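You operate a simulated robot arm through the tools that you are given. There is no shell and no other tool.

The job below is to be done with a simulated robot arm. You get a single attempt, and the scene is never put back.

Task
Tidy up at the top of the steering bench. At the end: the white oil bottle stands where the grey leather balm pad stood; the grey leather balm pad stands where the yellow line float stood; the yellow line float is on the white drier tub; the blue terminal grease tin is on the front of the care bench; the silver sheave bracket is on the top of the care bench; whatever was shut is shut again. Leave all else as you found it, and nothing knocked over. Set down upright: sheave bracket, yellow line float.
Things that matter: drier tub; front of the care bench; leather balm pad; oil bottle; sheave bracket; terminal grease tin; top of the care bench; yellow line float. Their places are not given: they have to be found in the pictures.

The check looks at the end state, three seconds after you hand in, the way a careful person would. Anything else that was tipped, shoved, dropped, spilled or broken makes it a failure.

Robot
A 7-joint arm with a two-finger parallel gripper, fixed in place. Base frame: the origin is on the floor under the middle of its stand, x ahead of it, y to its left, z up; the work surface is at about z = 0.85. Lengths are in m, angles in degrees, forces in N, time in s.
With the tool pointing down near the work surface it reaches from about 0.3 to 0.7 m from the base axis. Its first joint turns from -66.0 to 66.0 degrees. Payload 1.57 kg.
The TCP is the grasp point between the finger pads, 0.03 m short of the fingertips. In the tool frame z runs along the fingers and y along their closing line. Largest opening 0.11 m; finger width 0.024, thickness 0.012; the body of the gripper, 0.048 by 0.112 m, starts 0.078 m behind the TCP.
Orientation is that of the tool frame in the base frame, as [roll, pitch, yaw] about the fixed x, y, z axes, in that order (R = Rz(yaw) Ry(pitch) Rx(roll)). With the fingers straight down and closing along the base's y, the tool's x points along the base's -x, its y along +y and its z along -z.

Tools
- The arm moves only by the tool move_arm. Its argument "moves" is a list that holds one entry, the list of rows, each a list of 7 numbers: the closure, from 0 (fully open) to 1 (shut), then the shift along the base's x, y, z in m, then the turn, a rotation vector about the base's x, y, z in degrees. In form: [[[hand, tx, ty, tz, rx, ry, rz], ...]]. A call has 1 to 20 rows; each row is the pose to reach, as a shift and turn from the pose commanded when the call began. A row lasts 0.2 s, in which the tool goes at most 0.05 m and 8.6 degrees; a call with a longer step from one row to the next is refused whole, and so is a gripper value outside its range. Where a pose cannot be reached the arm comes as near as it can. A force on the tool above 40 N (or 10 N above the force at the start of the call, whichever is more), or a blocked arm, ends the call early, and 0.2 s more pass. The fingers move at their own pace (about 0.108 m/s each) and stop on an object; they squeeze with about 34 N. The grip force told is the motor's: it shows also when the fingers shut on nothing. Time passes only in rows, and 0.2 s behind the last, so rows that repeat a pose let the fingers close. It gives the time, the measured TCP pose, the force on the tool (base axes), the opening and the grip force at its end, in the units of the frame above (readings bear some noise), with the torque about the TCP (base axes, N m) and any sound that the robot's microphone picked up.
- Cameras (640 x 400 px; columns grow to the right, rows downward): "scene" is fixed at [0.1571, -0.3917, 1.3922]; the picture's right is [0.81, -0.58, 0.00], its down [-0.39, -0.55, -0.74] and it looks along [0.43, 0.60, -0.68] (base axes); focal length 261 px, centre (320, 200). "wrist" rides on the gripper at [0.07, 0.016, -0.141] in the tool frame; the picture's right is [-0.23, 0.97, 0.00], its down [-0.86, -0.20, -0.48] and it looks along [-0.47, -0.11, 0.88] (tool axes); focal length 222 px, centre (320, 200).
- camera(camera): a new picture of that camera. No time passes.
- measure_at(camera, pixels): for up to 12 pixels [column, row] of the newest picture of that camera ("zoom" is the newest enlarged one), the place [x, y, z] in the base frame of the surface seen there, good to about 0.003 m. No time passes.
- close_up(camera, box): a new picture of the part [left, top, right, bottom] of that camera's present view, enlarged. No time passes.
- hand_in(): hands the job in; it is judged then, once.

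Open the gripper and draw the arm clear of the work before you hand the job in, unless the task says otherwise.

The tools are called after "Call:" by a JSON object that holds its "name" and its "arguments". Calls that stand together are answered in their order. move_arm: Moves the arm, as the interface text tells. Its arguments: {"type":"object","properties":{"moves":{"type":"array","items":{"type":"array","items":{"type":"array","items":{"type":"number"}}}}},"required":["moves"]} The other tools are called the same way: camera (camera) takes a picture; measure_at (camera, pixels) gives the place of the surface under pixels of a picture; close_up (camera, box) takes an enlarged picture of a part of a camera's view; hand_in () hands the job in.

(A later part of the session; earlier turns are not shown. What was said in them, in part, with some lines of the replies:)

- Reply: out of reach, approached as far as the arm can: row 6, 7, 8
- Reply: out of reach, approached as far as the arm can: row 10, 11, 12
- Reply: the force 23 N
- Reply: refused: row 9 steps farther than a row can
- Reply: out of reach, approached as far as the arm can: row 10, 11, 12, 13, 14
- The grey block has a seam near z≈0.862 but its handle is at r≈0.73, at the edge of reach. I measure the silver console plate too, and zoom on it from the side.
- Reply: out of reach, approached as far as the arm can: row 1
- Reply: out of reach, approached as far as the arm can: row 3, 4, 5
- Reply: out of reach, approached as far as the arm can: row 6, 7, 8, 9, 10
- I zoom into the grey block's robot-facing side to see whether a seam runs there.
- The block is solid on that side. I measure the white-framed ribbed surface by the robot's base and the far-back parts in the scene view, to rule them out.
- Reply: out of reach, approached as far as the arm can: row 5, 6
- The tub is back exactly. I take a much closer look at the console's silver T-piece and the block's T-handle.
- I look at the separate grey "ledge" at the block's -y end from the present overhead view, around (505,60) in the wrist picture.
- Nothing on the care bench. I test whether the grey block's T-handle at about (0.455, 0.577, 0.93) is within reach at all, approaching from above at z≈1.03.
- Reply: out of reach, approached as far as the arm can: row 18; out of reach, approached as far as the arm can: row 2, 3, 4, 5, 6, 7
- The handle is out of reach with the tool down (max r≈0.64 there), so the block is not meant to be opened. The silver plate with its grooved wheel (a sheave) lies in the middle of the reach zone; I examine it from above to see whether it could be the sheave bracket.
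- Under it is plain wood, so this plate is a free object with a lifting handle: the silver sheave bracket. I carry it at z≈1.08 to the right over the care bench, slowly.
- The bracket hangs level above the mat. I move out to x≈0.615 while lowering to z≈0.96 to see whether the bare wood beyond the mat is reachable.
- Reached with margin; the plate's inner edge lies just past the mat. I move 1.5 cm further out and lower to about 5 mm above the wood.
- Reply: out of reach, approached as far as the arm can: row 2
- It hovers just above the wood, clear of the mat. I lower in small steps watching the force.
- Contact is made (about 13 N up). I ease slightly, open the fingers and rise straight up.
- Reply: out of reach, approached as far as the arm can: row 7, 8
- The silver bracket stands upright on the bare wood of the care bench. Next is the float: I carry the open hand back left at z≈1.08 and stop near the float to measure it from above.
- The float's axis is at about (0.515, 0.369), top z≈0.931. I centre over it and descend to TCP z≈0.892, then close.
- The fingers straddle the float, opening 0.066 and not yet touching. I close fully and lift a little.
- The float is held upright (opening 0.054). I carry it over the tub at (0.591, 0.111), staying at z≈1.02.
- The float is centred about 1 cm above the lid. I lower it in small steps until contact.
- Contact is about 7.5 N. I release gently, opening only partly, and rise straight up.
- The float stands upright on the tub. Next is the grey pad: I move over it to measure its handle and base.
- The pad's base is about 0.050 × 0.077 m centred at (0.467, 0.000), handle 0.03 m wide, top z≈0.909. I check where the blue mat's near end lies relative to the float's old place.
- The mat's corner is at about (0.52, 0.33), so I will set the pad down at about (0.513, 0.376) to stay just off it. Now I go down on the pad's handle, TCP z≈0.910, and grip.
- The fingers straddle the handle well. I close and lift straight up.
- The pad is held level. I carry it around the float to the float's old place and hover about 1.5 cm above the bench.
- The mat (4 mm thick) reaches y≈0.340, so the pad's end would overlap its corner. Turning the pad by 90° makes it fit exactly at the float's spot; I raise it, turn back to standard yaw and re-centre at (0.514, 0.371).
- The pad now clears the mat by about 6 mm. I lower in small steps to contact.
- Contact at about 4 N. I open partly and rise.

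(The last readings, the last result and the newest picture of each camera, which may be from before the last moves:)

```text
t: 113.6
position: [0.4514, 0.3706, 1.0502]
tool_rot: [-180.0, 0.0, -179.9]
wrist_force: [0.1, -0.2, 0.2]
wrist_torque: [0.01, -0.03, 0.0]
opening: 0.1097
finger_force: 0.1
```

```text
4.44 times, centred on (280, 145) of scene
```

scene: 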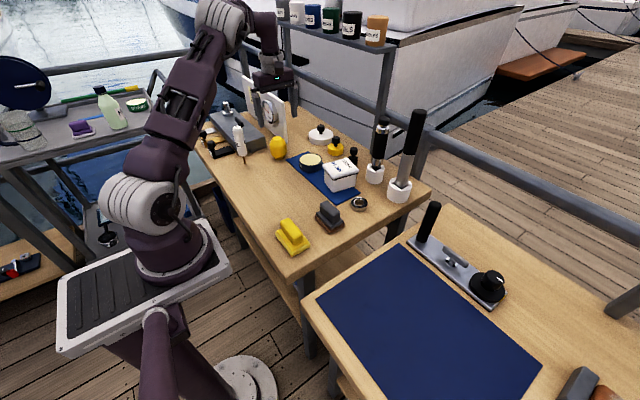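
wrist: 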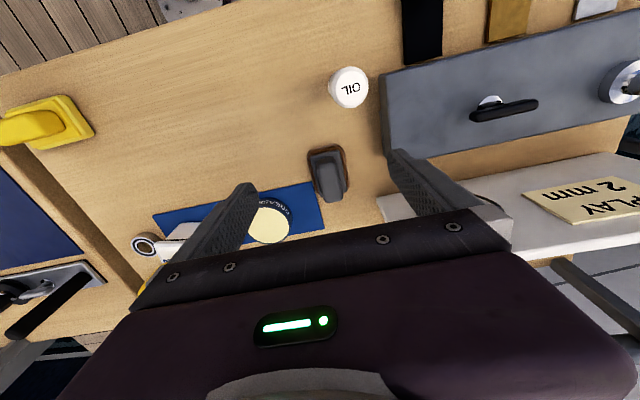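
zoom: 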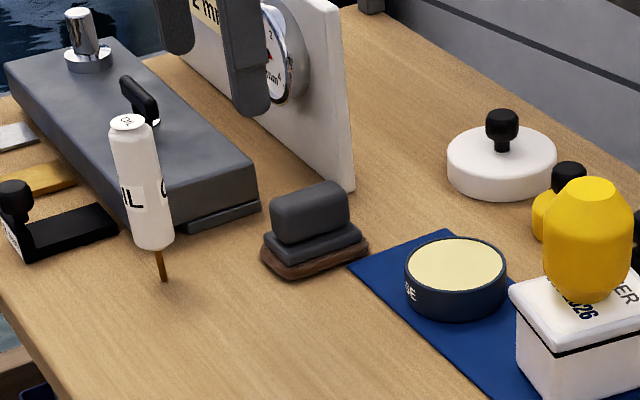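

The pad stands at the float's old place. Now the oil bottle: I enlarge the overhead view of its top to get its axis and see its stem.

Call:
{"name": "close_up", "arguments": {"camera": "wrist", "box": [318, 55, 378, 115]}}

Call:
{"name": "measure_at", "arguments": {"camera": "zoom", "pixels": [[320, 210], [240, 210], [400, 210], [320, 140], [320, 280], [230, 170], [410, 230], [330, 310]]}}

Call:
{"name": "close_up", "arguments": {"camera": "scene", "box": [230, 120, 260, 170]}}

Call:
{"name": "measure_at", "arguments": {"camera": "zoom", "pixels": [[280, 60], [300, 110], [310, 180], [330, 250], [350, 300], [365, 335], [375, 355], [345, 270], [300, 270], [380, 260], [345, 285]]}}

```text
6.67 times, centred on (348, 85) of wrist
```

zoom: 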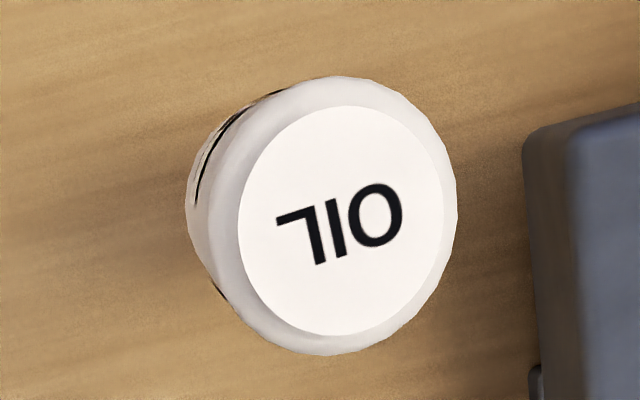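

```text
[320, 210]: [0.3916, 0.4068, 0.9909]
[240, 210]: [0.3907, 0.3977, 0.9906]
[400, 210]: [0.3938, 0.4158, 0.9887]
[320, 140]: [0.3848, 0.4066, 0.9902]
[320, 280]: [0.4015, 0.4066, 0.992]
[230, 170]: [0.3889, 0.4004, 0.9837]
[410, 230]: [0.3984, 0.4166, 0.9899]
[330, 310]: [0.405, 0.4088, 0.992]
```

```text
8.00 times, centred on (245, 145) of scene
```

zoom: 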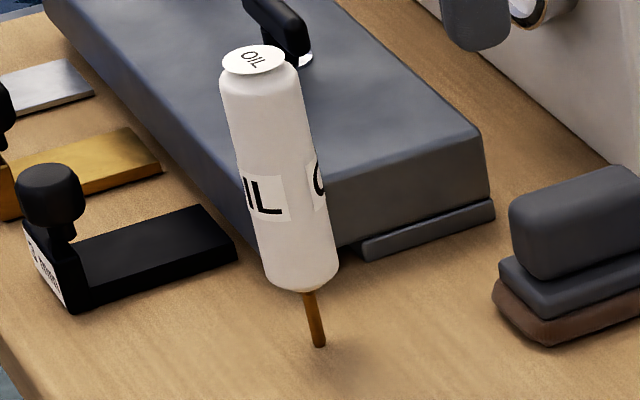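

```text
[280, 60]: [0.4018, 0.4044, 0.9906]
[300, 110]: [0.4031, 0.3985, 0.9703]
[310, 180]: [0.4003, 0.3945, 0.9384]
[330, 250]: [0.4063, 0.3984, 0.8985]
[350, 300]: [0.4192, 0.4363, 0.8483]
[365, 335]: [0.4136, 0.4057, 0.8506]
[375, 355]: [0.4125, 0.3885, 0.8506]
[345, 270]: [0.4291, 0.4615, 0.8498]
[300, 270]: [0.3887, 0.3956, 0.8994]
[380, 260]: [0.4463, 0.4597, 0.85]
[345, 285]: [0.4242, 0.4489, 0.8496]
```

The bottle's axis is at about (0.393, 0.409). I turn the tool so the fingers close along x (clear of the grey block) and centre above the bottle.

Call:
{"name": "move_arm", "arguments": {"moves": [[[0, 0, 0, 0.02, 0, 0, 8], [0, 0, 0, 0.02, 0, 0, 16], [0, -0.006, 0.004, 0.02, 0, 0, 24], [0, -0.012, 0.008, 0.02, 0, 0, 32], [0, -0.018, 0.012, 0.02, 0, 0, 40], [0, -0.024, 0.016, 0.02, 0, 0, 48], [0, -0.03, 0.02, 0.02, 0, 0, 56], [0, -0.036, 0.024, 0.02, 0, 0, 64], [0, -0.042, 0.028, 0.02, 0, 0, 72], [0, -0.05, 0.034, 0.02, 0, 0, 80], [0, -0.058, 0.039, 0.02, 0, 0, 88], [0, -0.058, 0.039, 0.02, 0, 0, 90], [0, -0.058, 0.039, 0.02, 0, 0, 90]]]}}

Call:
{"name": "camera", "arguments": {"camera": "wrist"}}

Call:
{"name": "close_up", "arguments": {"camera": "scene", "box": [200, 80, 290, 180]}}

```text
t: 116.4
position: [0.3953, 0.4097, 1.071]
tool_rot: [-180.0, 0.0, -89.9]
wrist_force: [0.9, -0.2, -0.5]
wrist_torque: [0.01, 0.01, -0.02]
opening: 0.1098
finger_force: 0.0
```

```text
taken
```

wrist: 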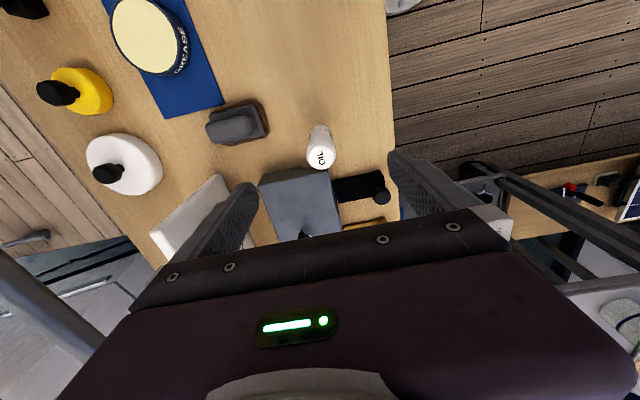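

```text
4.00 times, centred on (245, 130) of scene
```

zoom: 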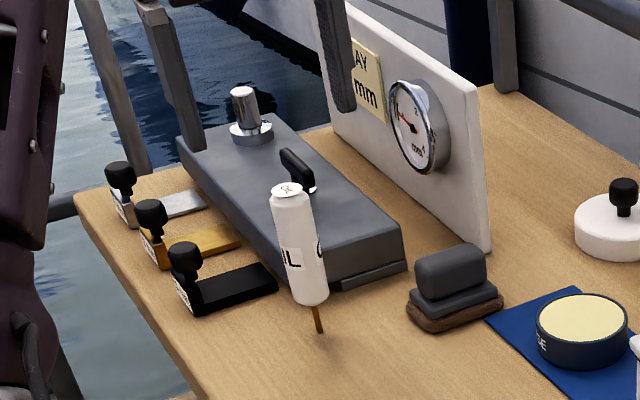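

I measure the bottle's top from this second viewpoint to refine its axis.

Call:
{"name": "close_up", "arguments": {"camera": "wrist", "box": [290, 115, 350, 175]}}

Call:
{"name": "measure_at", "arguments": {"camera": "zoom", "pixels": [[320, 260], [270, 260], [370, 260], [320, 210], [320, 300], [345, 230], [300, 290]]}}

```text
6.67 times, centred on (320, 145) of wrist
```

zoom: 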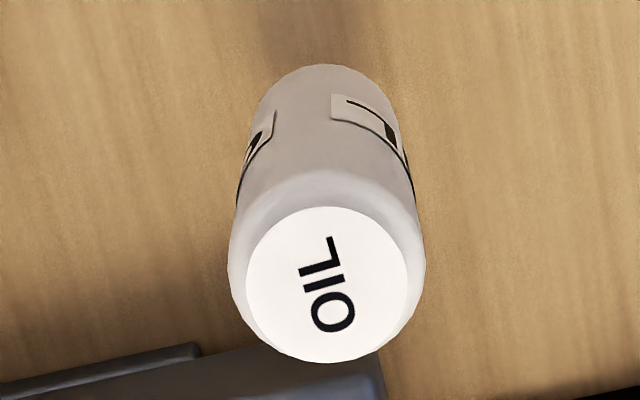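

```text
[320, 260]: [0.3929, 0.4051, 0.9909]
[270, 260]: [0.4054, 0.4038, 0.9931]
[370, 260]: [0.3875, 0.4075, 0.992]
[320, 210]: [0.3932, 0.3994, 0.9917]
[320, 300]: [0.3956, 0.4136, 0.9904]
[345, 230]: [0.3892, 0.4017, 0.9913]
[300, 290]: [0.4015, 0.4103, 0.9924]
```

The axis is at (0.393, 0.410). I correct by 2 mm and descend to TCP z≈0.938 with the fingers open, then close in stages.

Call:
{"name": "move_arm", "arguments": {"moves": [[[0, -0.0022, -0.001, 0, 0, 0, 0], [0, -0.0022, -0.001, -0.03, 0, 0, 0], [0, -0.0022, -0.001, -0.06, 0, 0, 0], [0, -0.0022, -0.001, -0.09, 0, 0, 0], [0, -0.0022, -0.001, -0.115, 0, 0, 0], [0, -0.0022, -0.001, -0.132, 0, 0, 0], [0, -0.0022, -0.001, -0.132, 0, 0, 0], [0.5, -0.0022, -0.001, -0.132, 0, 0, 0], [0.6, -0.0022, -0.001, -0.132, 0, 0, 0], [0.6, -0.0022, -0.001, -0.132, 0, 0, 0]]]}}

Call:
{"name": "camera", "arguments": {"camera": "wrist"}}

Call:
{"name": "close_up", "arguments": {"camera": "scene", "box": [210, 100, 280, 175]}}

```text
t: 118.6
position: [0.394, 0.4083, 0.94]
tool_rot: [179.9, 0.0, -90.0]
wrist_force: [0.2, 0.6, -0.2]
wrist_torque: [-0.01, -0.03, 0.03]
opening: 0.044
finger_force: 0.0
```

```text
taken
```

wrist: 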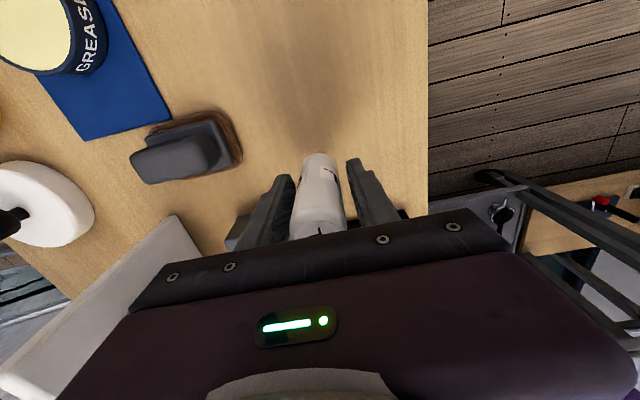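

```text
5.33 times, centred on (245, 138) of scene
```

zoom: 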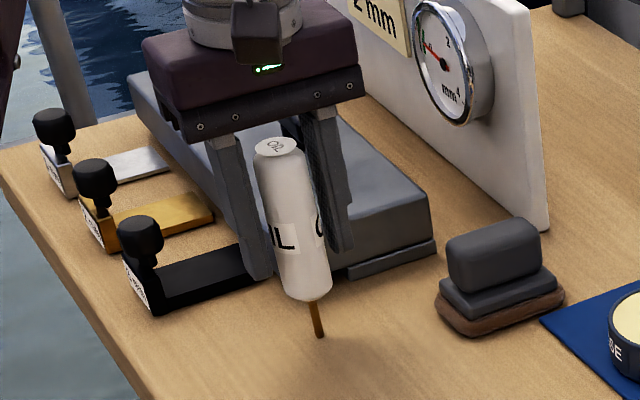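

The bottle is between the fingers; I check the side gaps closely in an enlarged wrist view before closing.

Call:
{"name": "close_up", "arguments": {"camera": "wrist", "box": [270, 140, 380, 230]}}

Call:
{"name": "measure_at", "arguments": {"camera": "zoom", "pixels": [[155, 150], [200, 150], [260, 150], [330, 150], [145, 250], [190, 230], [300, 220], [370, 200], [425, 150], [385, 130]]}}

```text
4.44 times, centred on (325, 185) of wrist
```

zoom: 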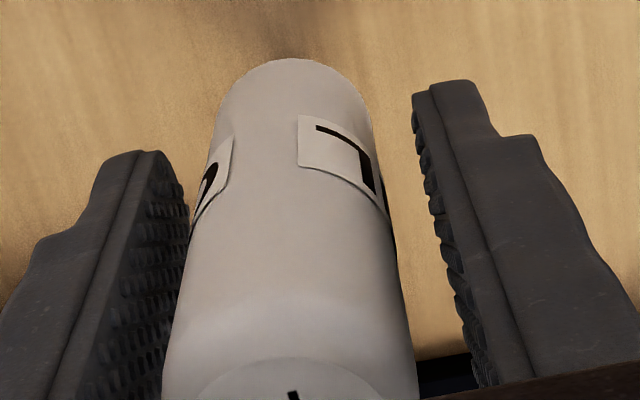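

```text
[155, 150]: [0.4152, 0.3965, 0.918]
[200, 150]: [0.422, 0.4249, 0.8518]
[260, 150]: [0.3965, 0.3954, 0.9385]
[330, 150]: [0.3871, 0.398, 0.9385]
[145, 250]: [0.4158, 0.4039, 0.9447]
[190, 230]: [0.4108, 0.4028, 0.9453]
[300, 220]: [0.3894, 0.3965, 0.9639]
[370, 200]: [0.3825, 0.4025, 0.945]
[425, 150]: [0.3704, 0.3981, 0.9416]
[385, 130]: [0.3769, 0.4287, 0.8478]
```

Gaps are about 4 mm (left) and 7 mm (right); I shift +1.2 mm in x and close in fine stages.

Call:
{"name": "move_arm", "arguments": {"moves": [[[0.6, 0.0012, 0, 0, 0, 0, 0], [0.64, 0.0012, 0, 0, 0, 0, 0], [0.67, 0.0012, 0, 0, 0, 0, 0], [0.69, 0.0012, 0, 0, 0, 0, 0], [0.71, 0.0012, 0, 0, 0, 0, 0], [0.8, 0.0012, 0, 0, 0, 0, 0], [1, 0.0012, 0, 0, 0, 0, 0], [1, 0.0012, 0, 0, 0, 0, 0]]]}}

Call:
{"name": "close_up", "arguments": {"camera": "scene", "box": [210, 100, 280, 175]}}

```text
t: 120.4
position: [0.395, 0.4089, 0.9376]
tool_rot: [180.0, 0.0, -90.0]
wrist_force: [-0.2, -0.5, 0.8]
wrist_torque: [-0.04, 0.08, 0.03]
opening: 0.0311
finger_force: 33.7
```

```text
5.33 times, centred on (245, 138) of scene
```

zoom: 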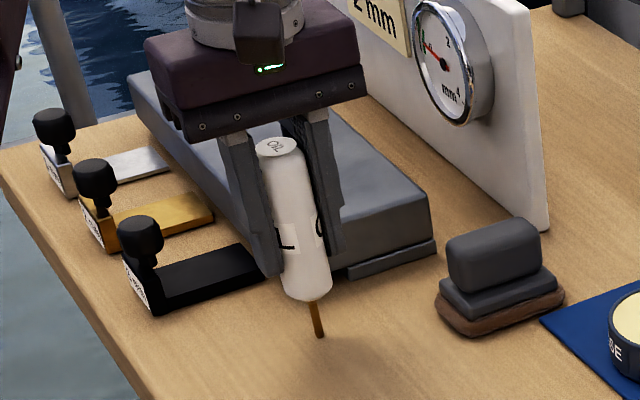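

The bottle is gripped (0.031 m) and still upright. I lift by 1.5 cm and look whether the stem comes along.

Call:
{"name": "move_arm", "arguments": {"moves": [[[1, 0, 0, 0.003, 0, 0, 0], [1, 0, 0, 0.008, 0, 0, 0], [1, 0, 0, 0.015, 0, 0, 0], [1, 0, 0, 0.015, 0, 0, 0]]]}}

Call:
{"name": "close_up", "arguments": {"camera": "scene", "box": [225, 130, 265, 175]}}

```text
t: 121.4
position: [0.3947, 0.409, 0.9536]
tool_rot: [180.0, 0.0, -90.0]
wrist_force: [0.4, -0.7, -0.8]
wrist_torque: [-0.02, 0.03, -0.04]
opening: 0.0308
finger_force: 34.0
```

```text
8.89 times, centred on (245, 152) of scene
```

zoom: 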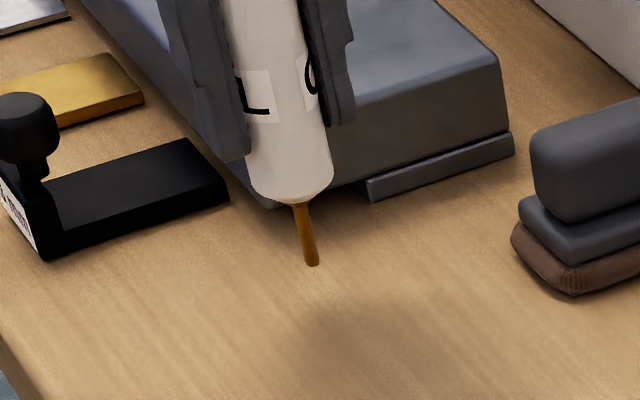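

The stem belongs to the bottle, so it stands on a thin foot; it must be set down exactly upright and released very gently. I raise it and carry it slowly to the pad's old place at (0.467, 0.000).

Call:
{"name": "move_arm", "arguments": {"moves": [[[1, 0, 0, 0.02, 0, 0, 0], [1, 0, 0, 0.045, 0, 0, 0], [1, 0, -0.015, 0.07, 0, 0, 0], [1, 0.003, -0.045, 0.08, 0, 0, 0], [1, 0.008, -0.075, 0.08, 0, 0, 0], [1, 0.014, -0.105, 0.08, 0, 0, 0], [1, 0.02, -0.135, 0.08, 0, 0, 0], [1, 0.026, -0.165, 0.08, 0, 0, 0], [1, 0.032, -0.195, 0.08, 0, 0, 0], [1, 0.038, -0.225, 0.08, 0, 0, 0], [1, 0.044, -0.255, 0.08, 0, 0, 0], [1, 0.05, -0.285, 0.08, 0, 0, 0], [1, 0.056, -0.315, 0.08, 0, 0, 0], [1, 0.062, -0.345, 0.08, 0, 0, 0], [1, 0.068, -0.375, 0.08, 0, 0, 0], [1, 0.0726, -0.4, 0.08, 0, 0, 0], [1, 0.0726, -0.41, 0.07, 0, 0, 0], [1, 0.0726, -0.41, 0.05, 0, 0, 0], [1, 0.0726, -0.41, 0.03, 0, 0, 0], [1, 0.0726, -0.41, 0.015, 0, 0, 0]]]}}

Call:
{"name": "close_up", "arguments": {"camera": "scene", "box": [280, 140, 380, 250]}}

Call:
{"name": "camera", "arguments": {"camera": "wrist"}}

```text
t: 125.6
position: [0.4674, 0.0007, 0.9676]
tool_rot: [179.9, 0.0, -90.0]
wrist_force: [0.2, -0.1, -0.9]
wrist_torque: [-0.02, 0.01, -0.02]
opening: 0.0307
finger_force: 34.0
```

```text
3.64 times, centred on (330, 195) of scene
```

zoom: 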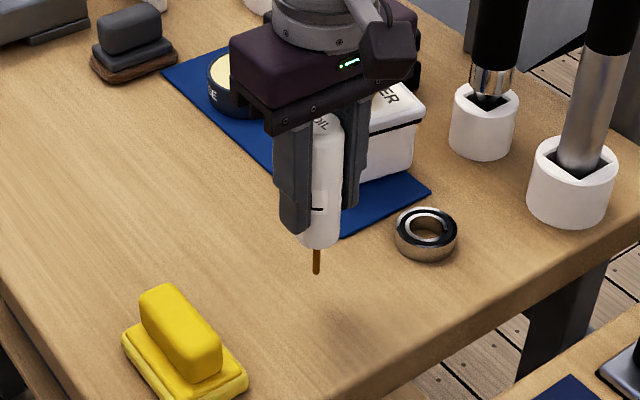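

```text
taken
```

wrist: 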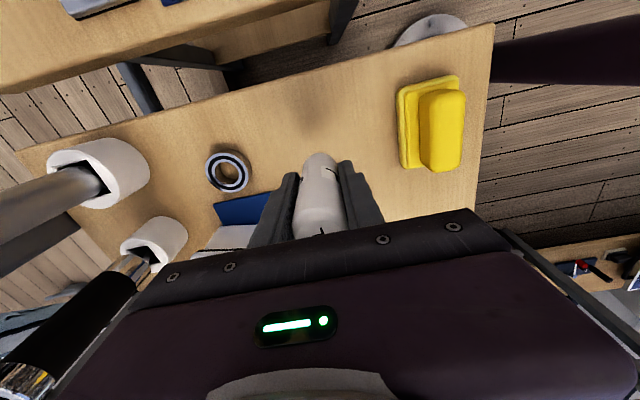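

The bottle hangs over the pad's old place at z≈0.968. I lower in steps to just above the expected contact at z≈0.938.

Call:
{"name": "move_arm", "arguments": {"moves": [[[1, 0, 0, -0.01, 0, 0, 0], [1, 0, 0, -0.02, 0, 0, 0], [1, 0, 0, -0.026, 0, 0, 0], [1, 0, 0, -0.0285, 0, 0, 0], [1, 0, 0, -0.0285, 0, 0, 0]]]}}

Call:
{"name": "close_up", "arguments": {"camera": "scene", "box": [310, 180, 350, 230]}}

```text
t: 126.8
position: [0.467, -0.0009, 0.94]
tool_rot: [180.0, 0.0, -90.0]
wrist_force: [-0.8, -0.1, -0.2]
wrist_torque: [-0.04, 0.0, 0.0]
opening: 0.0309
finger_force: 34.3
```

```text
8.00 times, centred on (330, 205) of scene
```

zoom: 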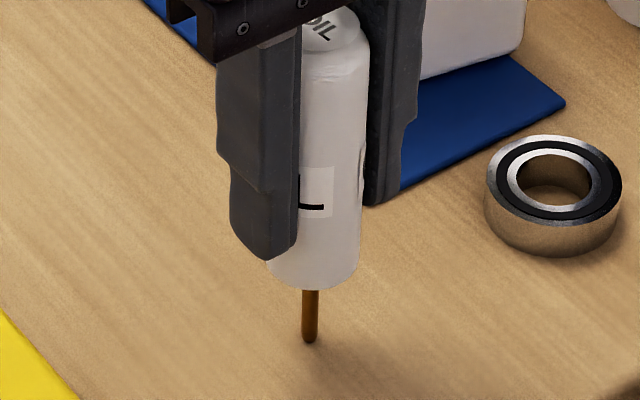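

The stem tip is just above the wood. I go down in 0.5 mm steps until the force shows contact.

Call:
{"name": "move_arm", "arguments": {"moves": [[[1, 0, 0, -0.0005, 0, 0, 0], [1, 0, 0, -0.001, 0, 0, 0], [1, 0, 0, -0.001, 0, 0, 0]]]}}

```text
t: 127.6
position: [0.4686, -0.0014, 0.9386]
tool_rot: [180.0, -0.1, -89.9]
wrist_force: [0.7, 0.0, -0.9]
wrist_torque: [-0.02, -0.04, -0.03]
opening: 0.0309
finger_force: 33.8
```

Call:
{"name": "move_arm", "arguments": {"moves": [[[1, 0, 0, -0.0005, 0, 0, 0], [1, 0, 0, -0.001, 0, 0, 0], [1, 0, 0, -0.001, 0, 0, 0]]]}}

```text
t: 128.4
position: [0.4682, -0.0006, 0.938]
tool_rot: [-179.8, 0.0, -90.1]
wrist_force: [-6.6, 1.8, 34.9]
wrist_torque: [0.12, 0.66, 0.03]
opening: 0.031
finger_force: 34.1
```

Contact now (35 N). I back off in small steps to reach almost zero load.

Call:
{"name": "move_arm", "arguments": {"moves": [[[1, 0, 0, 0.0005, 0, 0, 0], [1, 0, 0, 0.0005, 0, 0, 0], [1, 0, 0, 0.0005, 0, 0, 0]]]}}

```text
t: 129.2
position: [0.4686, -0.0007, 0.9381]
tool_rot: [-179.9, 0.0, -90.0]
wrist_force: [-4.0, 2.0, 29.5]
wrist_torque: [0.13, 0.49, 0.02]
opening: 0.0311
finger_force: 34.3
```

Call:
{"name": "move_arm", "arguments": {"moves": [[[1, 0, 0, 0.0003, 0, 0, 0], [1, 0, 0, 0.0005, 0, 0, 0], [1, 0, 0, 0.0005, 0, 0, 0], [1, 0, 0, 0.0005, 0, 0, 0]]]}}

```text
t: 130.2
position: [0.4681, -0.0021, 0.9395]
tool_rot: [179.9, -0.1, -90.0]
wrist_force: [0.0, -0.2, -1.0]
wrist_torque: [0.04, -0.02, 0.02]
opening: 0.0308
finger_force: 34.1
```

Free again (−1 N, the bottle's weight). I approach contact with 0.2 mm steps.

Call:
{"name": "move_arm", "arguments": {"moves": [[[1, 0, 0, -0.0002, 0, 0, 0], [1, 0, 0, -0.0002, 0, 0, 0], [1, 0, 0, -0.0002, 0, 0, 0]]]}}

```text
t: 131.0
position: [0.4677, -0.0008, 0.939]
tool_rot: [180.0, -0.1, -90.0]
wrist_force: [-0.6, -0.4, -1.5]
wrist_torque: [-0.01, 0.02, 0.03]
opening: 0.0307
finger_force: 33.8
```

Call:
{"name": "move_arm", "arguments": {"moves": [[[1, 0, 0, -0.0002, 0, 0, 0], [1, 0, 0, -0.0002, 0, 0, 0], [1, 0, 0, -0.0002, 0, 0, 0]]]}}

```text
t: 131.8
position: [0.469, -0.0011, 0.9389]
tool_rot: [-180.0, 0.0, -90.0]
wrist_force: [0.3, -0.6, -1.3]
wrist_torque: [-0.02, -0.03, 0.0]
opening: 0.0307
finger_force: 34.5
```

Call:
{"name": "move_arm", "arguments": {"moves": [[[1, 0, 0, -0.0002, 0, 0, 0], [1, 0, 0, -0.0002, 0, 0, 0], [1, 0, 0, -0.0002, 0, 0, 0]]]}}

```text
t: 132.6
position: [0.4692, -0.001, 0.9379]
tool_rot: [179.9, 0.0, -89.9]
wrist_force: [0.7, 0.6, -1.5]
wrist_torque: [0.02, 0.0, -0.04]
opening: 0.0308
finger_force: 33.8
```

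Call:
{"name": "move_arm", "arguments": {"moves": [[[1, 0, 0, -0.0002, 0, 0, 0], [1, 0, 0, -0.0002, 0, 0, 0], [1, 0, 0, -0.0002, 0, 0, 0]]]}}

```text
t: 133.4
position: [0.4687, -0.0012, 0.9379]
tool_rot: [-180.0, 0.0, -89.9]
wrist_force: [0.5, -3.1, 9.2]
wrist_torque: [-0.24, -0.08, 0.01]
opening: 0.0313
finger_force: 33.3
```

Contact at about 9 N. I relieve by 0.1 mm so that only a small load remains before releasing.

Call:
{"name": "move_arm", "arguments": {"moves": [[[1, 0, 0, 0.0001, 0, 0, 0], [1, 0, 0, 0.00015, 0, 0, 0], [1, 0, 0, 0.00015, 0, 0, 0]]]}}

Call:
{"name": "close_up", "arguments": {"camera": "scene", "box": [310, 170, 350, 230]}}

```text
t: 134.2
position: [0.4686, -0.0, 0.9394]
tool_rot: [180.0, 0.1, -90.1]
wrist_force: [-0.3, 0.0, 7.3]
wrist_torque: [-0.09, 0.14, -0.02]
opening: 0.0311
finger_force: 34.2
```

```text
6.67 times, centred on (330, 200) of scene
```

zoom: 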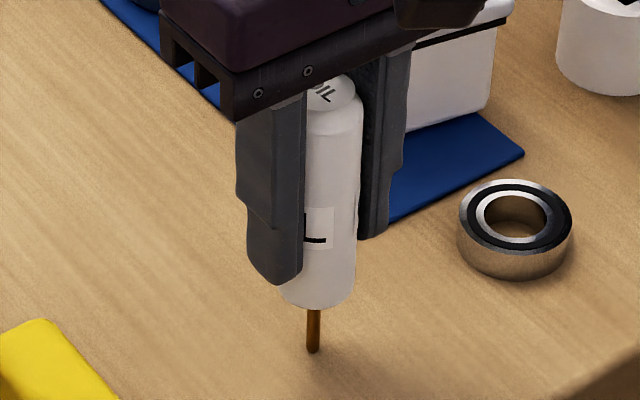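

The bottle looks upright. I now release by a hair: open to about 0.033 m, hold, and look.

Call:
{"name": "move_arm", "arguments": {"moves": [[[0.73, 0, 0, 0, 0, 0, 0], [0.72, 0, 0, 0, 0, 0, 0], [0.715, 0, 0, 0, 0, 0, 0], [0.71, 0, 0, 0, 0, 0, 0], [0.705, 0, 0, 0, 0, 0, 0], [0.7, 0, 0, 0, 0, 0, 0], [0.7, 0, 0, 0, 0, 0, 0], [0.7, 0, 0, 0, 0, 0, 0]]]}}

Call:
{"name": "close_up", "arguments": {"camera": "wrist", "box": [270, 140, 380, 230]}}

Call:
{"name": "close_up", "arguments": {"camera": "scene", "box": [310, 170, 350, 230]}}

```text
t: 136.0
position: [0.4689, -0.0016, 0.9381]
tool_rot: [-180.0, 0.0, -90.0]
wrist_force: [1.2, -0.1, -0.1]
wrist_torque: [0.02, 0.0, -0.01]
opening: 0.0333
finger_force: 0.0
```

```text
4.44 times, centred on (325, 185) of wrist
```

zoom: 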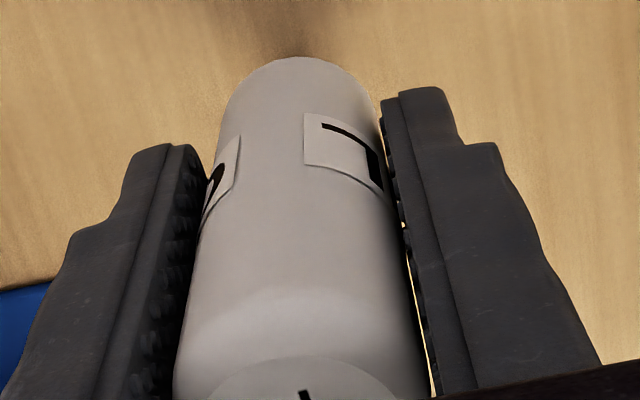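

```text
6.67 times, centred on (330, 200) of scene
```

zoom: 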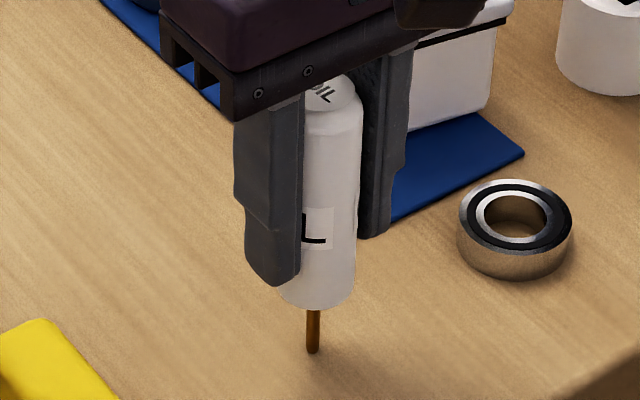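

The grip is off (0 N) and the bottle still stands. I hold for a second to see whether it drifts.

Call:
{"name": "move_arm", "arguments": {"moves": [[[0.7, 0, 0, 0, 0, 0, 0], [0.7, 0, 0, 0, 0, 0, 0], [0.7, 0, 0, 0, 0, 0, 0], [0.7, 0, 0, 0, 0, 0, 0], [0.69, 0, 0, 0, 0, 0, 0], [0.68, 0, 0, 0, 0, 0, 0], [0.67, 0, 0, 0, 0, 0, 0], [0.67, 0, 0, 0, 0, 0, 0], [0.67, 0, 0, 0, 0, 0, 0], [0.67, 0, 0, 0, 0, 0, 0]]]}}

Call:
{"name": "close_up", "arguments": {"camera": "wrist", "box": [270, 140, 380, 230]}}

Call:
{"name": "close_up", "arguments": {"camera": "scene", "box": [310, 170, 350, 230]}}

```text
t: 138.2
position: [0.468, -0.0011, 0.9394]
tool_rot: [180.0, 0.0, -90.1]
wrist_force: [-0.2, -0.8, -0.8]
wrist_torque: [-0.01, 0.0, -0.03]
opening: 0.0363
finger_force: 0.0
```

```text
4.44 times, centred on (325, 185) of wrist
```

zoom: 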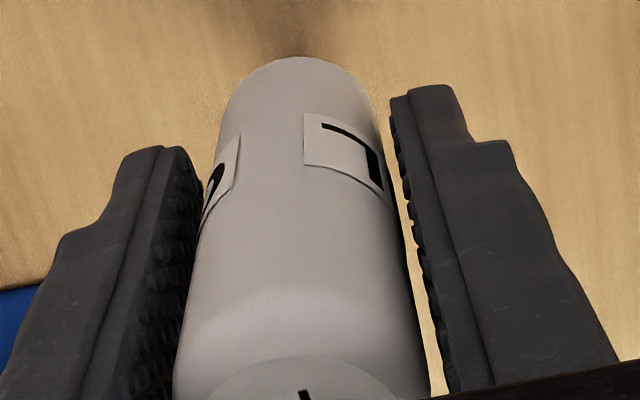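

```text
6.67 times, centred on (330, 200) of scene
```

zoom: 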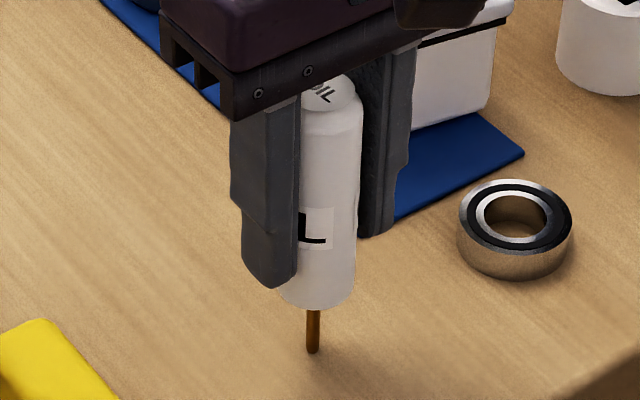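

The bottle is motionless and free. I open fully in gentle steps and rise straight up well above it.

Call:
{"name": "move_arm", "arguments": {"moves": [[[0.62, 0, 0, 0, 0, 0, 0], [0.55, 0, 0, 0, 0, 0, 0], [0.45, 0, 0, 0, 0, 0, 0], [0.3, 0, 0, 0, 0, 0, 0], [0.15, 0, 0, 0, 0, 0, 0], [0, 0, 0, 0, 0, 0, 0], [0, 0, 0, 0, 0, 0, 0], [0, 0, 0, 0.01, 0, 0, 0], [0, 0, 0, 0.03, 0, 0, 0], [0, 0, 0, 0.06, 0, 0, 0], [0, 0, 0, 0.09, 0, 0, 0], [0, 0, 0, 0.12, 0, 0, 0], [0, 0, 0, 0.15, 0, 0, 0], [0, 0, 0, 0.16, 0, 0, 0]]]}}

Call:
{"name": "camera", "arguments": {"camera": "scene"}}

Call:
{"name": "close_up", "arguments": {"camera": "scene", "box": [300, 160, 360, 230]}}

```text
t: 141.2
position: [0.4679, -0.0001, 1.0998]
tool_rot: [180.0, 0.0, -90.0]
wrist_force: [0.1, 0.3, 0.2]
wrist_torque: [0.0, 0.02, -0.03]
opening: 0.1102
finger_force: 0.1
```

```text
taken
```

scene: 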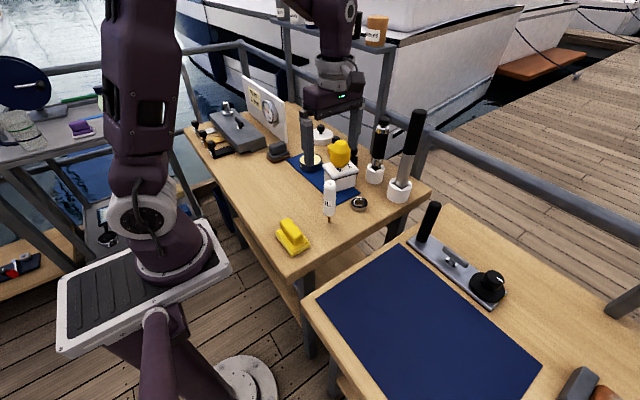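

```text
5.71 times, centred on (330, 195) of scene
```

zoom: 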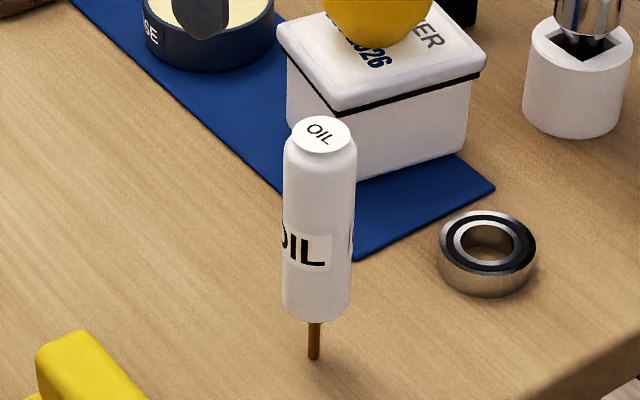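

The bottle stands free at the pad's old place. Now the tin: I turn back to standard yaw while moving over the tin, keeping clear of bottle and float.

Call:
{"name": "move_arm", "arguments": {"moves": [[[0, 0, 0, 0.01, 0, 0, -4], [0, -0.01, 0.02, 0.01, 0, 0, -12], [0, -0.01, 0.045, 0.01, 0, 0, -20], [0, -0.01, 0.07, 0.01, 0, 0, -28], [0, -0.01, 0.1, 0.01, 0, 0, -36], [0, -0.01, 0.13, 0.01, 0, 0, -44], [0, 0, 0.16, 0.01, 0, 0, -52], [0, 0.015, 0.19, 0.01, 0, 0, -60], [0, 0.035, 0.215, 0.01, 0, 0, -68], [0, 0.055, 0.235, 0.01, 0, 0, -76], [0, 0.08, 0.241, 0, 0, 0, -84], [0, 0.105, 0.241, -0.01, 0, 0, -90], [0, 0.105, 0.241, -0.03, 0, 0, -90]]]}}

Call:
{"name": "camera", "arguments": {"camera": "wrist"}}

Call:
{"name": "close_up", "arguments": {"camera": "wrist", "box": [240, 100, 400, 210]}}

```text
t: 144.0
position: [0.5738, 0.2386, 1.0692]
tool_rot: [179.9, 0.0, 179.9]
wrist_force: [-0.1, 0.1, 0.7]
wrist_torque: [0.0, 0.02, 0.03]
opening: 0.1099
finger_force: 0.1
```

```text
taken
```

wrist: 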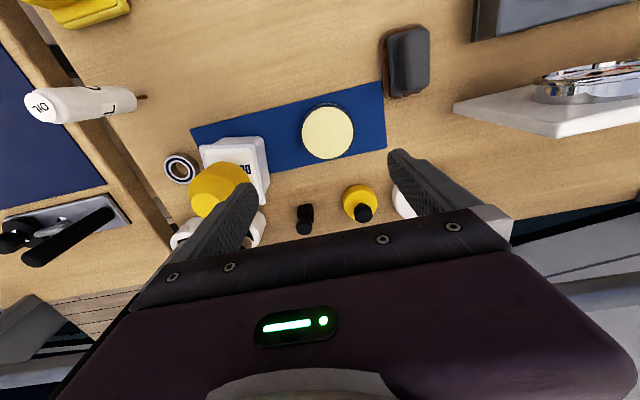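

```text
3.64 times, centred on (320, 155) of wrist
```

zoom: 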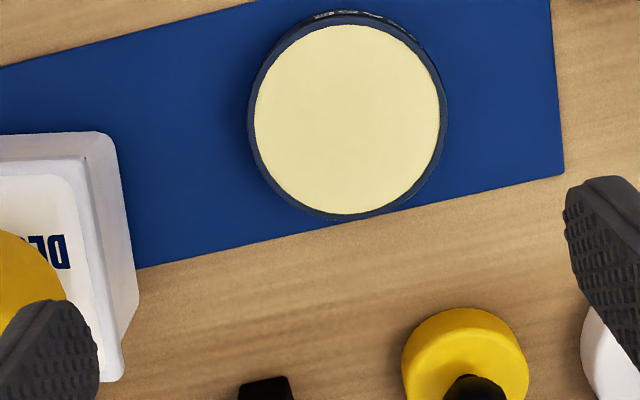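

I measure the tin's rim from above.

Call:
{"name": "measure_at", "arguments": {"camera": "zoom", "pixels": [[252, 118], [443, 118], [345, 18], [347, 214], [347, 118], [290, 60], [400, 180], [300, 190], [405, 55], [240, 118], [455, 118]]}}

Call:
{"name": "close_up", "arguments": {"camera": "scene", "box": [290, 140, 340, 185]}}

Call:
{"name": "measure_at", "arguments": {"camera": "zoom", "pixels": [[180, 150], [180, 200], [370, 130], [260, 230], [260, 280], [270, 120], [350, 220], [190, 230], [260, 300]]}}

```text
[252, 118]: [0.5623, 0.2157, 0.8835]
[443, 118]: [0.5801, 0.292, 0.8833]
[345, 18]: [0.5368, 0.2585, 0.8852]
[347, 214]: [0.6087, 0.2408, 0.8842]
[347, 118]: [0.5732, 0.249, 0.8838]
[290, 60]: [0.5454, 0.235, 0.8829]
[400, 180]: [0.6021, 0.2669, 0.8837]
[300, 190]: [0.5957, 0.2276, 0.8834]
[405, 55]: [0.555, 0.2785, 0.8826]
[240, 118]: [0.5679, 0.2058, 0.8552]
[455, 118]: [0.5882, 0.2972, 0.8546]
```

```text
8.89 times, centred on (315, 162) of scene
```

zoom: 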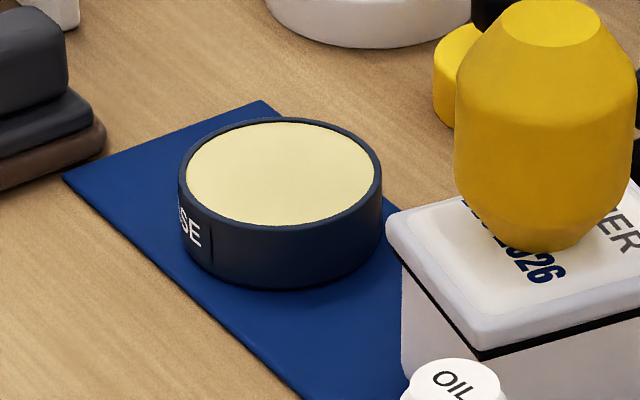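

```text
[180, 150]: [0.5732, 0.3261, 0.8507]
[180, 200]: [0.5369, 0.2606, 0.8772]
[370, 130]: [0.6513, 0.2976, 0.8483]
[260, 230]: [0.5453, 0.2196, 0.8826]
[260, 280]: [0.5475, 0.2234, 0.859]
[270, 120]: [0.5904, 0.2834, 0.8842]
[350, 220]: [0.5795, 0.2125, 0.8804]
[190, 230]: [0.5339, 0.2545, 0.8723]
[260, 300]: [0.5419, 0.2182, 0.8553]
```

The tin's centre is (0.572, 0.251), diameter about 0.078 m, z 0.855–0.884. I centre over it and go down to TCP z≈0.890, then close.

Call:
{"name": "move_arm", "arguments": {"moves": [[[0, 0, 0.0097, 0, 0, 0, 0], [0, 0, 0.0097, -0.04, 0, 0, 0], [0, 0, 0.0097, -0.08, 0, 0, 0], [0, 0, 0.0097, -0.12, 0, 0, 0], [0, 0, 0.0097, -0.15, 0, 0, 0], [0, 0, 0.0097, -0.17, 0, 0, 0], [0, 0, 0.0097, -0.178, 0, 0, 0], [0, 0, 0.0097, -0.178, 0, 0, 0], [0.2, 0, 0.0097, -0.178, 0, 0, 0], [0.2, 0, 0.0097, -0.178, 0, 0, 0]]]}}

Call:
{"name": "close_up", "arguments": {"camera": "scene", "box": [280, 120, 370, 190]}}

Call:
{"name": "camera", "arguments": {"camera": "wrist"}}

```text
t: 146.2
position: [0.573, 0.249, 0.89]
tool_rot: [180.0, 0.0, -179.9]
wrist_force: [-0.3, -0.3, 0.1]
wrist_torque: [-0.03, 0.01, -0.03]
opening: 0.0877
finger_force: 0.0
```

```text
5.71 times, centred on (325, 155) of scene
```

zoom: 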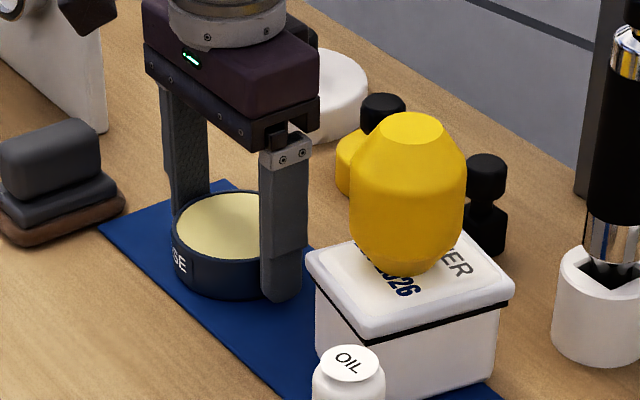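

```text
taken
```

wrist: 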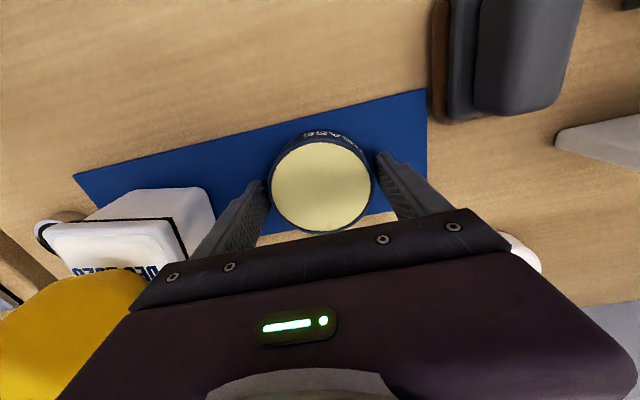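

The fingers straddle the tin. I close and lift it straight up, keeping level.

Call:
{"name": "move_arm", "arguments": {"moves": [[[0.4, 0, 0, 0, 0, 0, 0], [1, 0, 0, 0, 0, 0, 0], [1, 0, 0, 0, 0, 0, 0], [1, 0, 0, 0.01, 0, 0, 0], [1, 0, 0, 0.03, 0, 0, 0], [1, 0, 0, 0.06, 0, 0, 0], [1, 0, 0, 0.1, 0, 0, 0], [1, -0.01, 0, 0.14, 0, 0, 0], [1, -0.03, 0, 0.17, 0, 0, 0], [1, -0.06, 0, 0.18, 0, 0, 0]]]}}

Call:
{"name": "close_up", "arguments": {"camera": "scene", "box": [270, 80, 370, 190]}}

```text
t: 148.4
position: [0.5127, 0.2506, 1.0701]
tool_rot: [-180.0, 0.1, 180.0]
wrist_force: [-0.9, 0.4, -3.3]
wrist_torque: [-0.01, -0.02, 0.01]
opening: 0.079
finger_force: 33.3
```

```text
3.64 times, centred on (320, 135) of scene
```

zoom: 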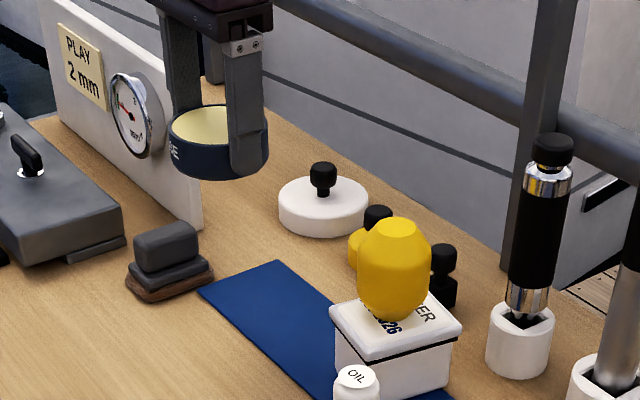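

The tin is held level (about 3.3 N). I carry it at z≈1.07 along x≈0.39, clear of the bottle, to above the navy mat.

Call:
{"name": "move_arm", "arguments": {"moves": [[[1, -0.025, -0.02, 0, 0, 0, 0], [1, -0.05, -0.045, 0, 0, 0, 0], [1, -0.075, -0.07, 0, 0, 0, 0], [1, -0.1, -0.1, 0, 0, 0, 0], [1, -0.12, -0.13, 0, 0, 0, 0], [1, -0.125, -0.165, 0, 0, 0, 0], [1, -0.125, -0.2, 0, 0, 0, 0], [1, -0.125, -0.235, 0, 0, 0, 0], [1, -0.125, -0.27, 0, 0, 0, 0], [1, -0.125, -0.305, 0, 0, 0, 0], [1, -0.125, -0.34, 0, 0, 0, 0], [1, -0.125, -0.375, 0, 0, 0, 0], [1, -0.125, -0.41, 0, 0, 0, 0], [1, -0.12, -0.445, 0, 0, 0, 0], [1, -0.115, -0.48, 0, 0, 0, 0], [1, -0.11, -0.515, 0, 0, 0, 0], [1, -0.1, -0.545, 0, 0, 0, 0], [1, -0.092, -0.571, 0, 0, 0, 0], [1, -0.092, -0.571, -0.02, 0, 0, 0], [1, -0.092, -0.571, -0.05, 0, 0, 0]]]}}

Call:
{"name": "camera", "arguments": {"camera": "scene"}}

```text
t: 152.6
position: [0.4198, -0.3219, 1.0189]
tool_rot: [179.9, 0.0, -180.0]
wrist_force: [-0.6, -0.9, -2.5]
wrist_torque: [0.01, 0.03, 0.0]
opening: 0.0789
finger_force: 33.7
```

```text
taken
```

scene: 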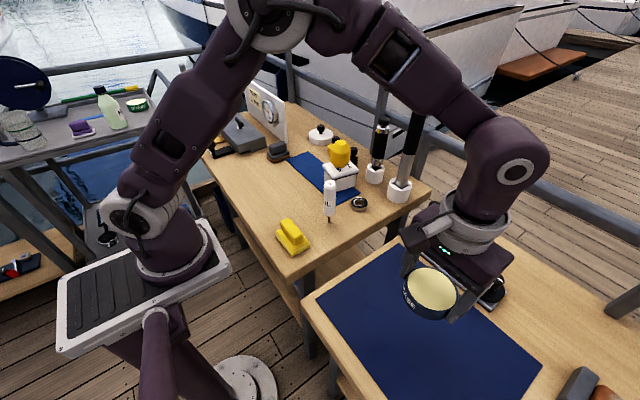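

The tin is over the mat, level; the others stand undisturbed. I lower to just above the mat.

Call:
{"name": "move_arm", "arguments": {"moves": [[[1, 0, 0, -0.03, 0, 0, 0], [1, 0, 0, -0.06, 0, 0, 0], [1, 0, 0, -0.09, 0, 0, 0], [1, 0, 0, -0.115, 0, 0, 0], [1, 0, 0, -0.13, 0, 0, 0], [1, 0, 0, -0.136, 0, 0, 0], [1, 0, 0, -0.136, 0, 0, 0]]]}}

Call:
{"name": "close_up", "arguments": {"camera": "scene", "box": [380, 220, 500, 340]}}

```text
t: 154.2
position: [0.4211, -0.3214, 0.8845]
tool_rot: [-180.0, 0.0, -179.9]
wrist_force: [-1.0, 0.6, -2.5]
wrist_torque: [0.01, 0.02, 0.01]
opening: 0.079
finger_force: 33.8
```

```text
3.33 times, centred on (440, 280) of scene
```

zoom: 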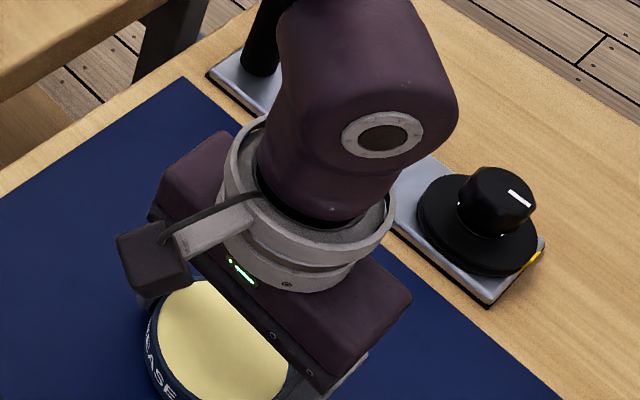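

Call:
{"name": "move_arm", "arguments": {"moves": [[[1, 0, 0, -0.002, 0, 0, 0], [1, 0, 0, -0.004, 0, 0, 0], [1, 0, 0, -0.005, 0, 0, 0], [1, 0, 0, -0.005, 0, 0, 0]]]}}

```text
t: 155.2
position: [0.4214, -0.3215, 0.8798]
tool_rot: [-180.0, 0.1, 180.0]
wrist_force: [0.1, 1.3, 7.5]
wrist_torque: [0.37, -0.13, 0.02]
opening: 0.0791
finger_force: 33.5
```

The tin has touched down (7.5 N). I open the fingers and rise.

Call:
{"name": "move_arm", "arguments": {"moves": [[[0.6, 0, 0, 0.0002, 0, 0, 0], [0.25, 0, 0, 0.0002, 0, 0, 0], [0.1, 0, 0, 0.0002, 0, 0, 0], [0, 0, 0, 0.0002, 0, 0, 0], [0, 0, 0, 0.0002, 0, 0, 0], [0, 0, 0, 0.02, 0, 0, 0], [0, 0, 0, 0.05, 0, 0, 0], [0, 0, 0, 0.09, 0, 0, 0], [0, -0.02, 0, 0.13, 0, 0, 0], [0, -0.05, 0.02, 0.16, 0, 0, 0], [0, -0.08, 0.05, 0.18, 0, 0, 0]]]}}

Call:
{"name": "camera", "arguments": {"camera": "scene"}}

Call:
{"name": "camera", "arguments": {"camera": "wrist"}}

```text
t: 157.6
position: [0.3409, -0.2688, 1.0597]
tool_rot: [180.0, 0.0, 180.0]
wrist_force: [-1.1, 0.8, -0.5]
wrist_torque: [0.01, -0.01, 0.01]
opening: 0.1101
finger_force: 0.1
```

```text
taken
```

scene: 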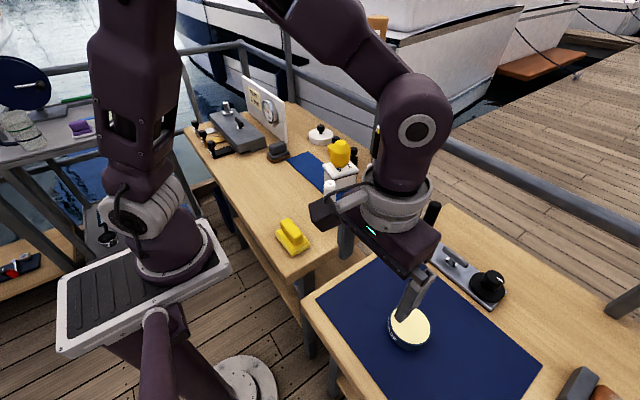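

```text
taken
```

wrist: 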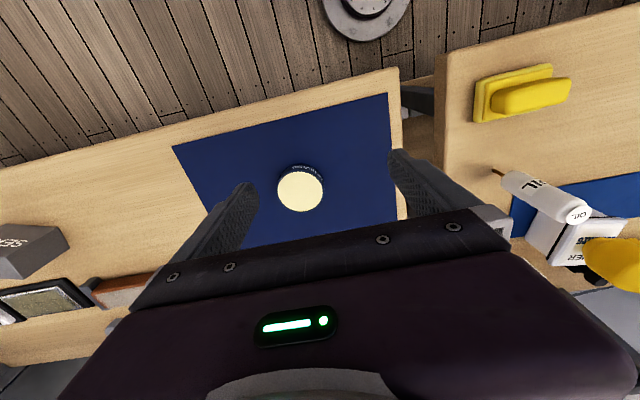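

The tin stands on the navy mat. I draw the arm up and back to its starting place, well above everything, then inspect all the results.

Call:
{"name": "move_arm", "arguments": {"moves": [[[0, 0, 0.01, 0.03, 0, 0, 0], [0, 0, 0.03, 0.06, 0, 0, 0], [0, 0.01, 0.06, 0.085, 0, 0, 0], [0, 0.02, 0.1, 0.085, 0, 0, 0], [0, 0.03, 0.14, 0.085, 0, 0, 0], [0, 0.04, 0.18, 0.085, 0, 0, 0], [0, 0.05, 0.22, 0.085, 0, 0, 0], [0, 0.06, 0.26, 0.085, 0, 0, 0], [0, 0.07, 0.3, 0.085, 0, 0, 0], [0, 0.08, 0.34, 0.085, 0, 0, 0], [0, 0.08, 0.38, 0.085, 0, 0, 0], [0, 0.07, 0.42, 0.085, 0, 0, 0], [0, 0.06, 0.46, 0.085, 0, 0, 0]]]}}

Call:
{"name": "camera", "arguments": {"camera": "scene"}}

Call:
{"name": "camera", "arguments": {"camera": "wrist"}}

Call:
{"name": "close_up", "arguments": {"camera": "scene", "box": [250, 110, 390, 240]}}

Call:
{"name": "close_up", "arguments": {"camera": "scene", "box": [360, 190, 540, 360]}}

```text
t: 160.4
position: [0.3994, 0.1917, 1.1434]
tool_rot: [180.0, 0.0, 179.9]
wrist_force: [0.3, 0.0, -0.4]
wrist_torque: [-0.03, -0.02, 0.03]
opening: 0.1099
finger_force: 0.1
```

```text
taken
```

scene: 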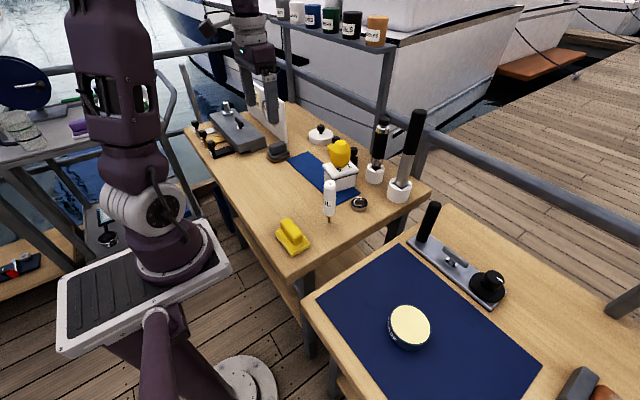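

```text
taken
```

wrist: 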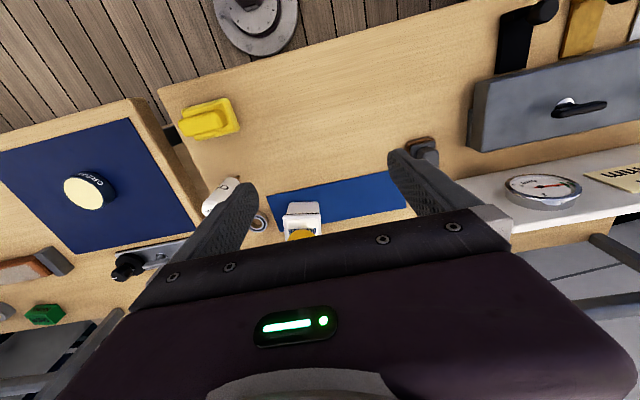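

```text
3.08 times, centred on (320, 175) of scene
```

zoom: 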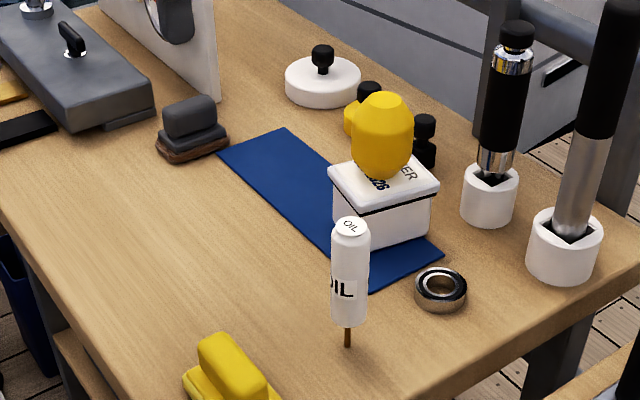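

```text
2.35 times, centred on (450, 275) of scene
```

zoom: 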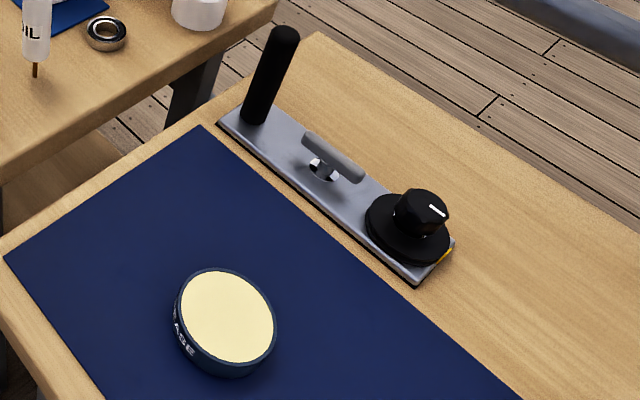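

All goals look met: the bottle stands at the pad's old place, the pad at the float's, the float on the tub, the tin on the care bench's front mat and the bracket upright on the bare wood. I do a last position check of each item.

Call:
{"name": "measure_at", "arguments": {"camera": "scene", "pixels": [[329, 185], [329, 219], [277, 148], [340, 148], [410, 322], [456, 262], [430, 245], [490, 285], [292, 236], [359, 204]]}}

Call:
{"name": "close_up", "arguments": {"camera": "scene", "box": [300, 130, 375, 230]}}

```text
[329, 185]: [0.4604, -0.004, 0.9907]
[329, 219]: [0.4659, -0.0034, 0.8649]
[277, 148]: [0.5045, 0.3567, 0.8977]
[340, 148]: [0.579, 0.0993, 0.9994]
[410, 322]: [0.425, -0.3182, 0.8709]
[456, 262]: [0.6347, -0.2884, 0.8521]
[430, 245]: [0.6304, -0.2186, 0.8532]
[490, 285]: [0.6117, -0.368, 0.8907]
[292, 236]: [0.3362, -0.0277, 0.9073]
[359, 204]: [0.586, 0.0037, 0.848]
```

```text
4.00 times, centred on (338, 180) of scene
```

zoom: 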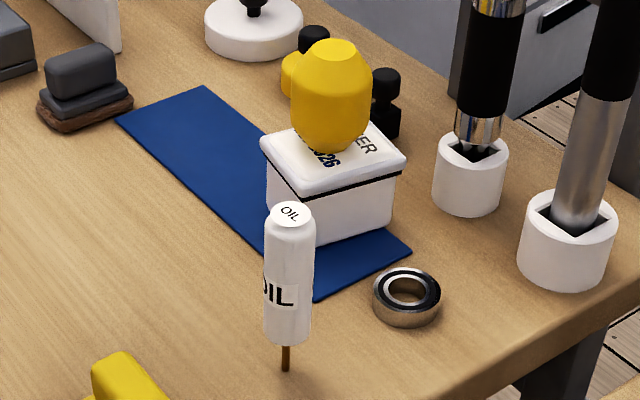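

The measurements confirm the layout: bottle at (0.466, -0.003), pad at about (0.51, 0.37), float on the tub, tin at (0.42, -0.32), bracket at (0.63, -0.28). The gripper is open and the arm is clear, so I hand the job in.

Call:
{"name": "hand_in", "arguments": {}}

```text
The job is handed in.
```

I've handed the job in with every item placed, but I don't know the result of the check. Two of my calls were guesses: which object is the sheave bracket, and which parts of the care bench count as "front" and "top".

| Item | Where it stands now |
|---|---|
| White oil bottle | Where the grey pad stood. It rests on its own thin stem, as it did before, and was still standing about 20 s after I let go. |
| Grey leather balm pad | Where the yellow float stood, turned 90° so it clears the blue mat. |
| Yellow line float | Upright on the lid of the drier tub. |
| Blue terminal grease tin | On the navy mat of the right-hand bench, which I took to be the front of the care bench. |
| Silver sheave bracket | Upright on the bare wood of that bench, just past the mat. |

- **Sheave bracket:** no object was labelled as one. I took it to be the silver plate with a grooved wheel, a black post and a T-handle. It lifted freely and hung balanced on its handle, and no other silver bracket was visible. If I picked wrongly, the job fails on that item.
- **Shut things:** I found nothing closed that I could open. I twice lifted the drier tub by its lid to test it, and it came up in one piece. I put it back to within a few millimetres of where it was.

I moved nothing else. The gripper is open and the arm is drawn clear above the bench.
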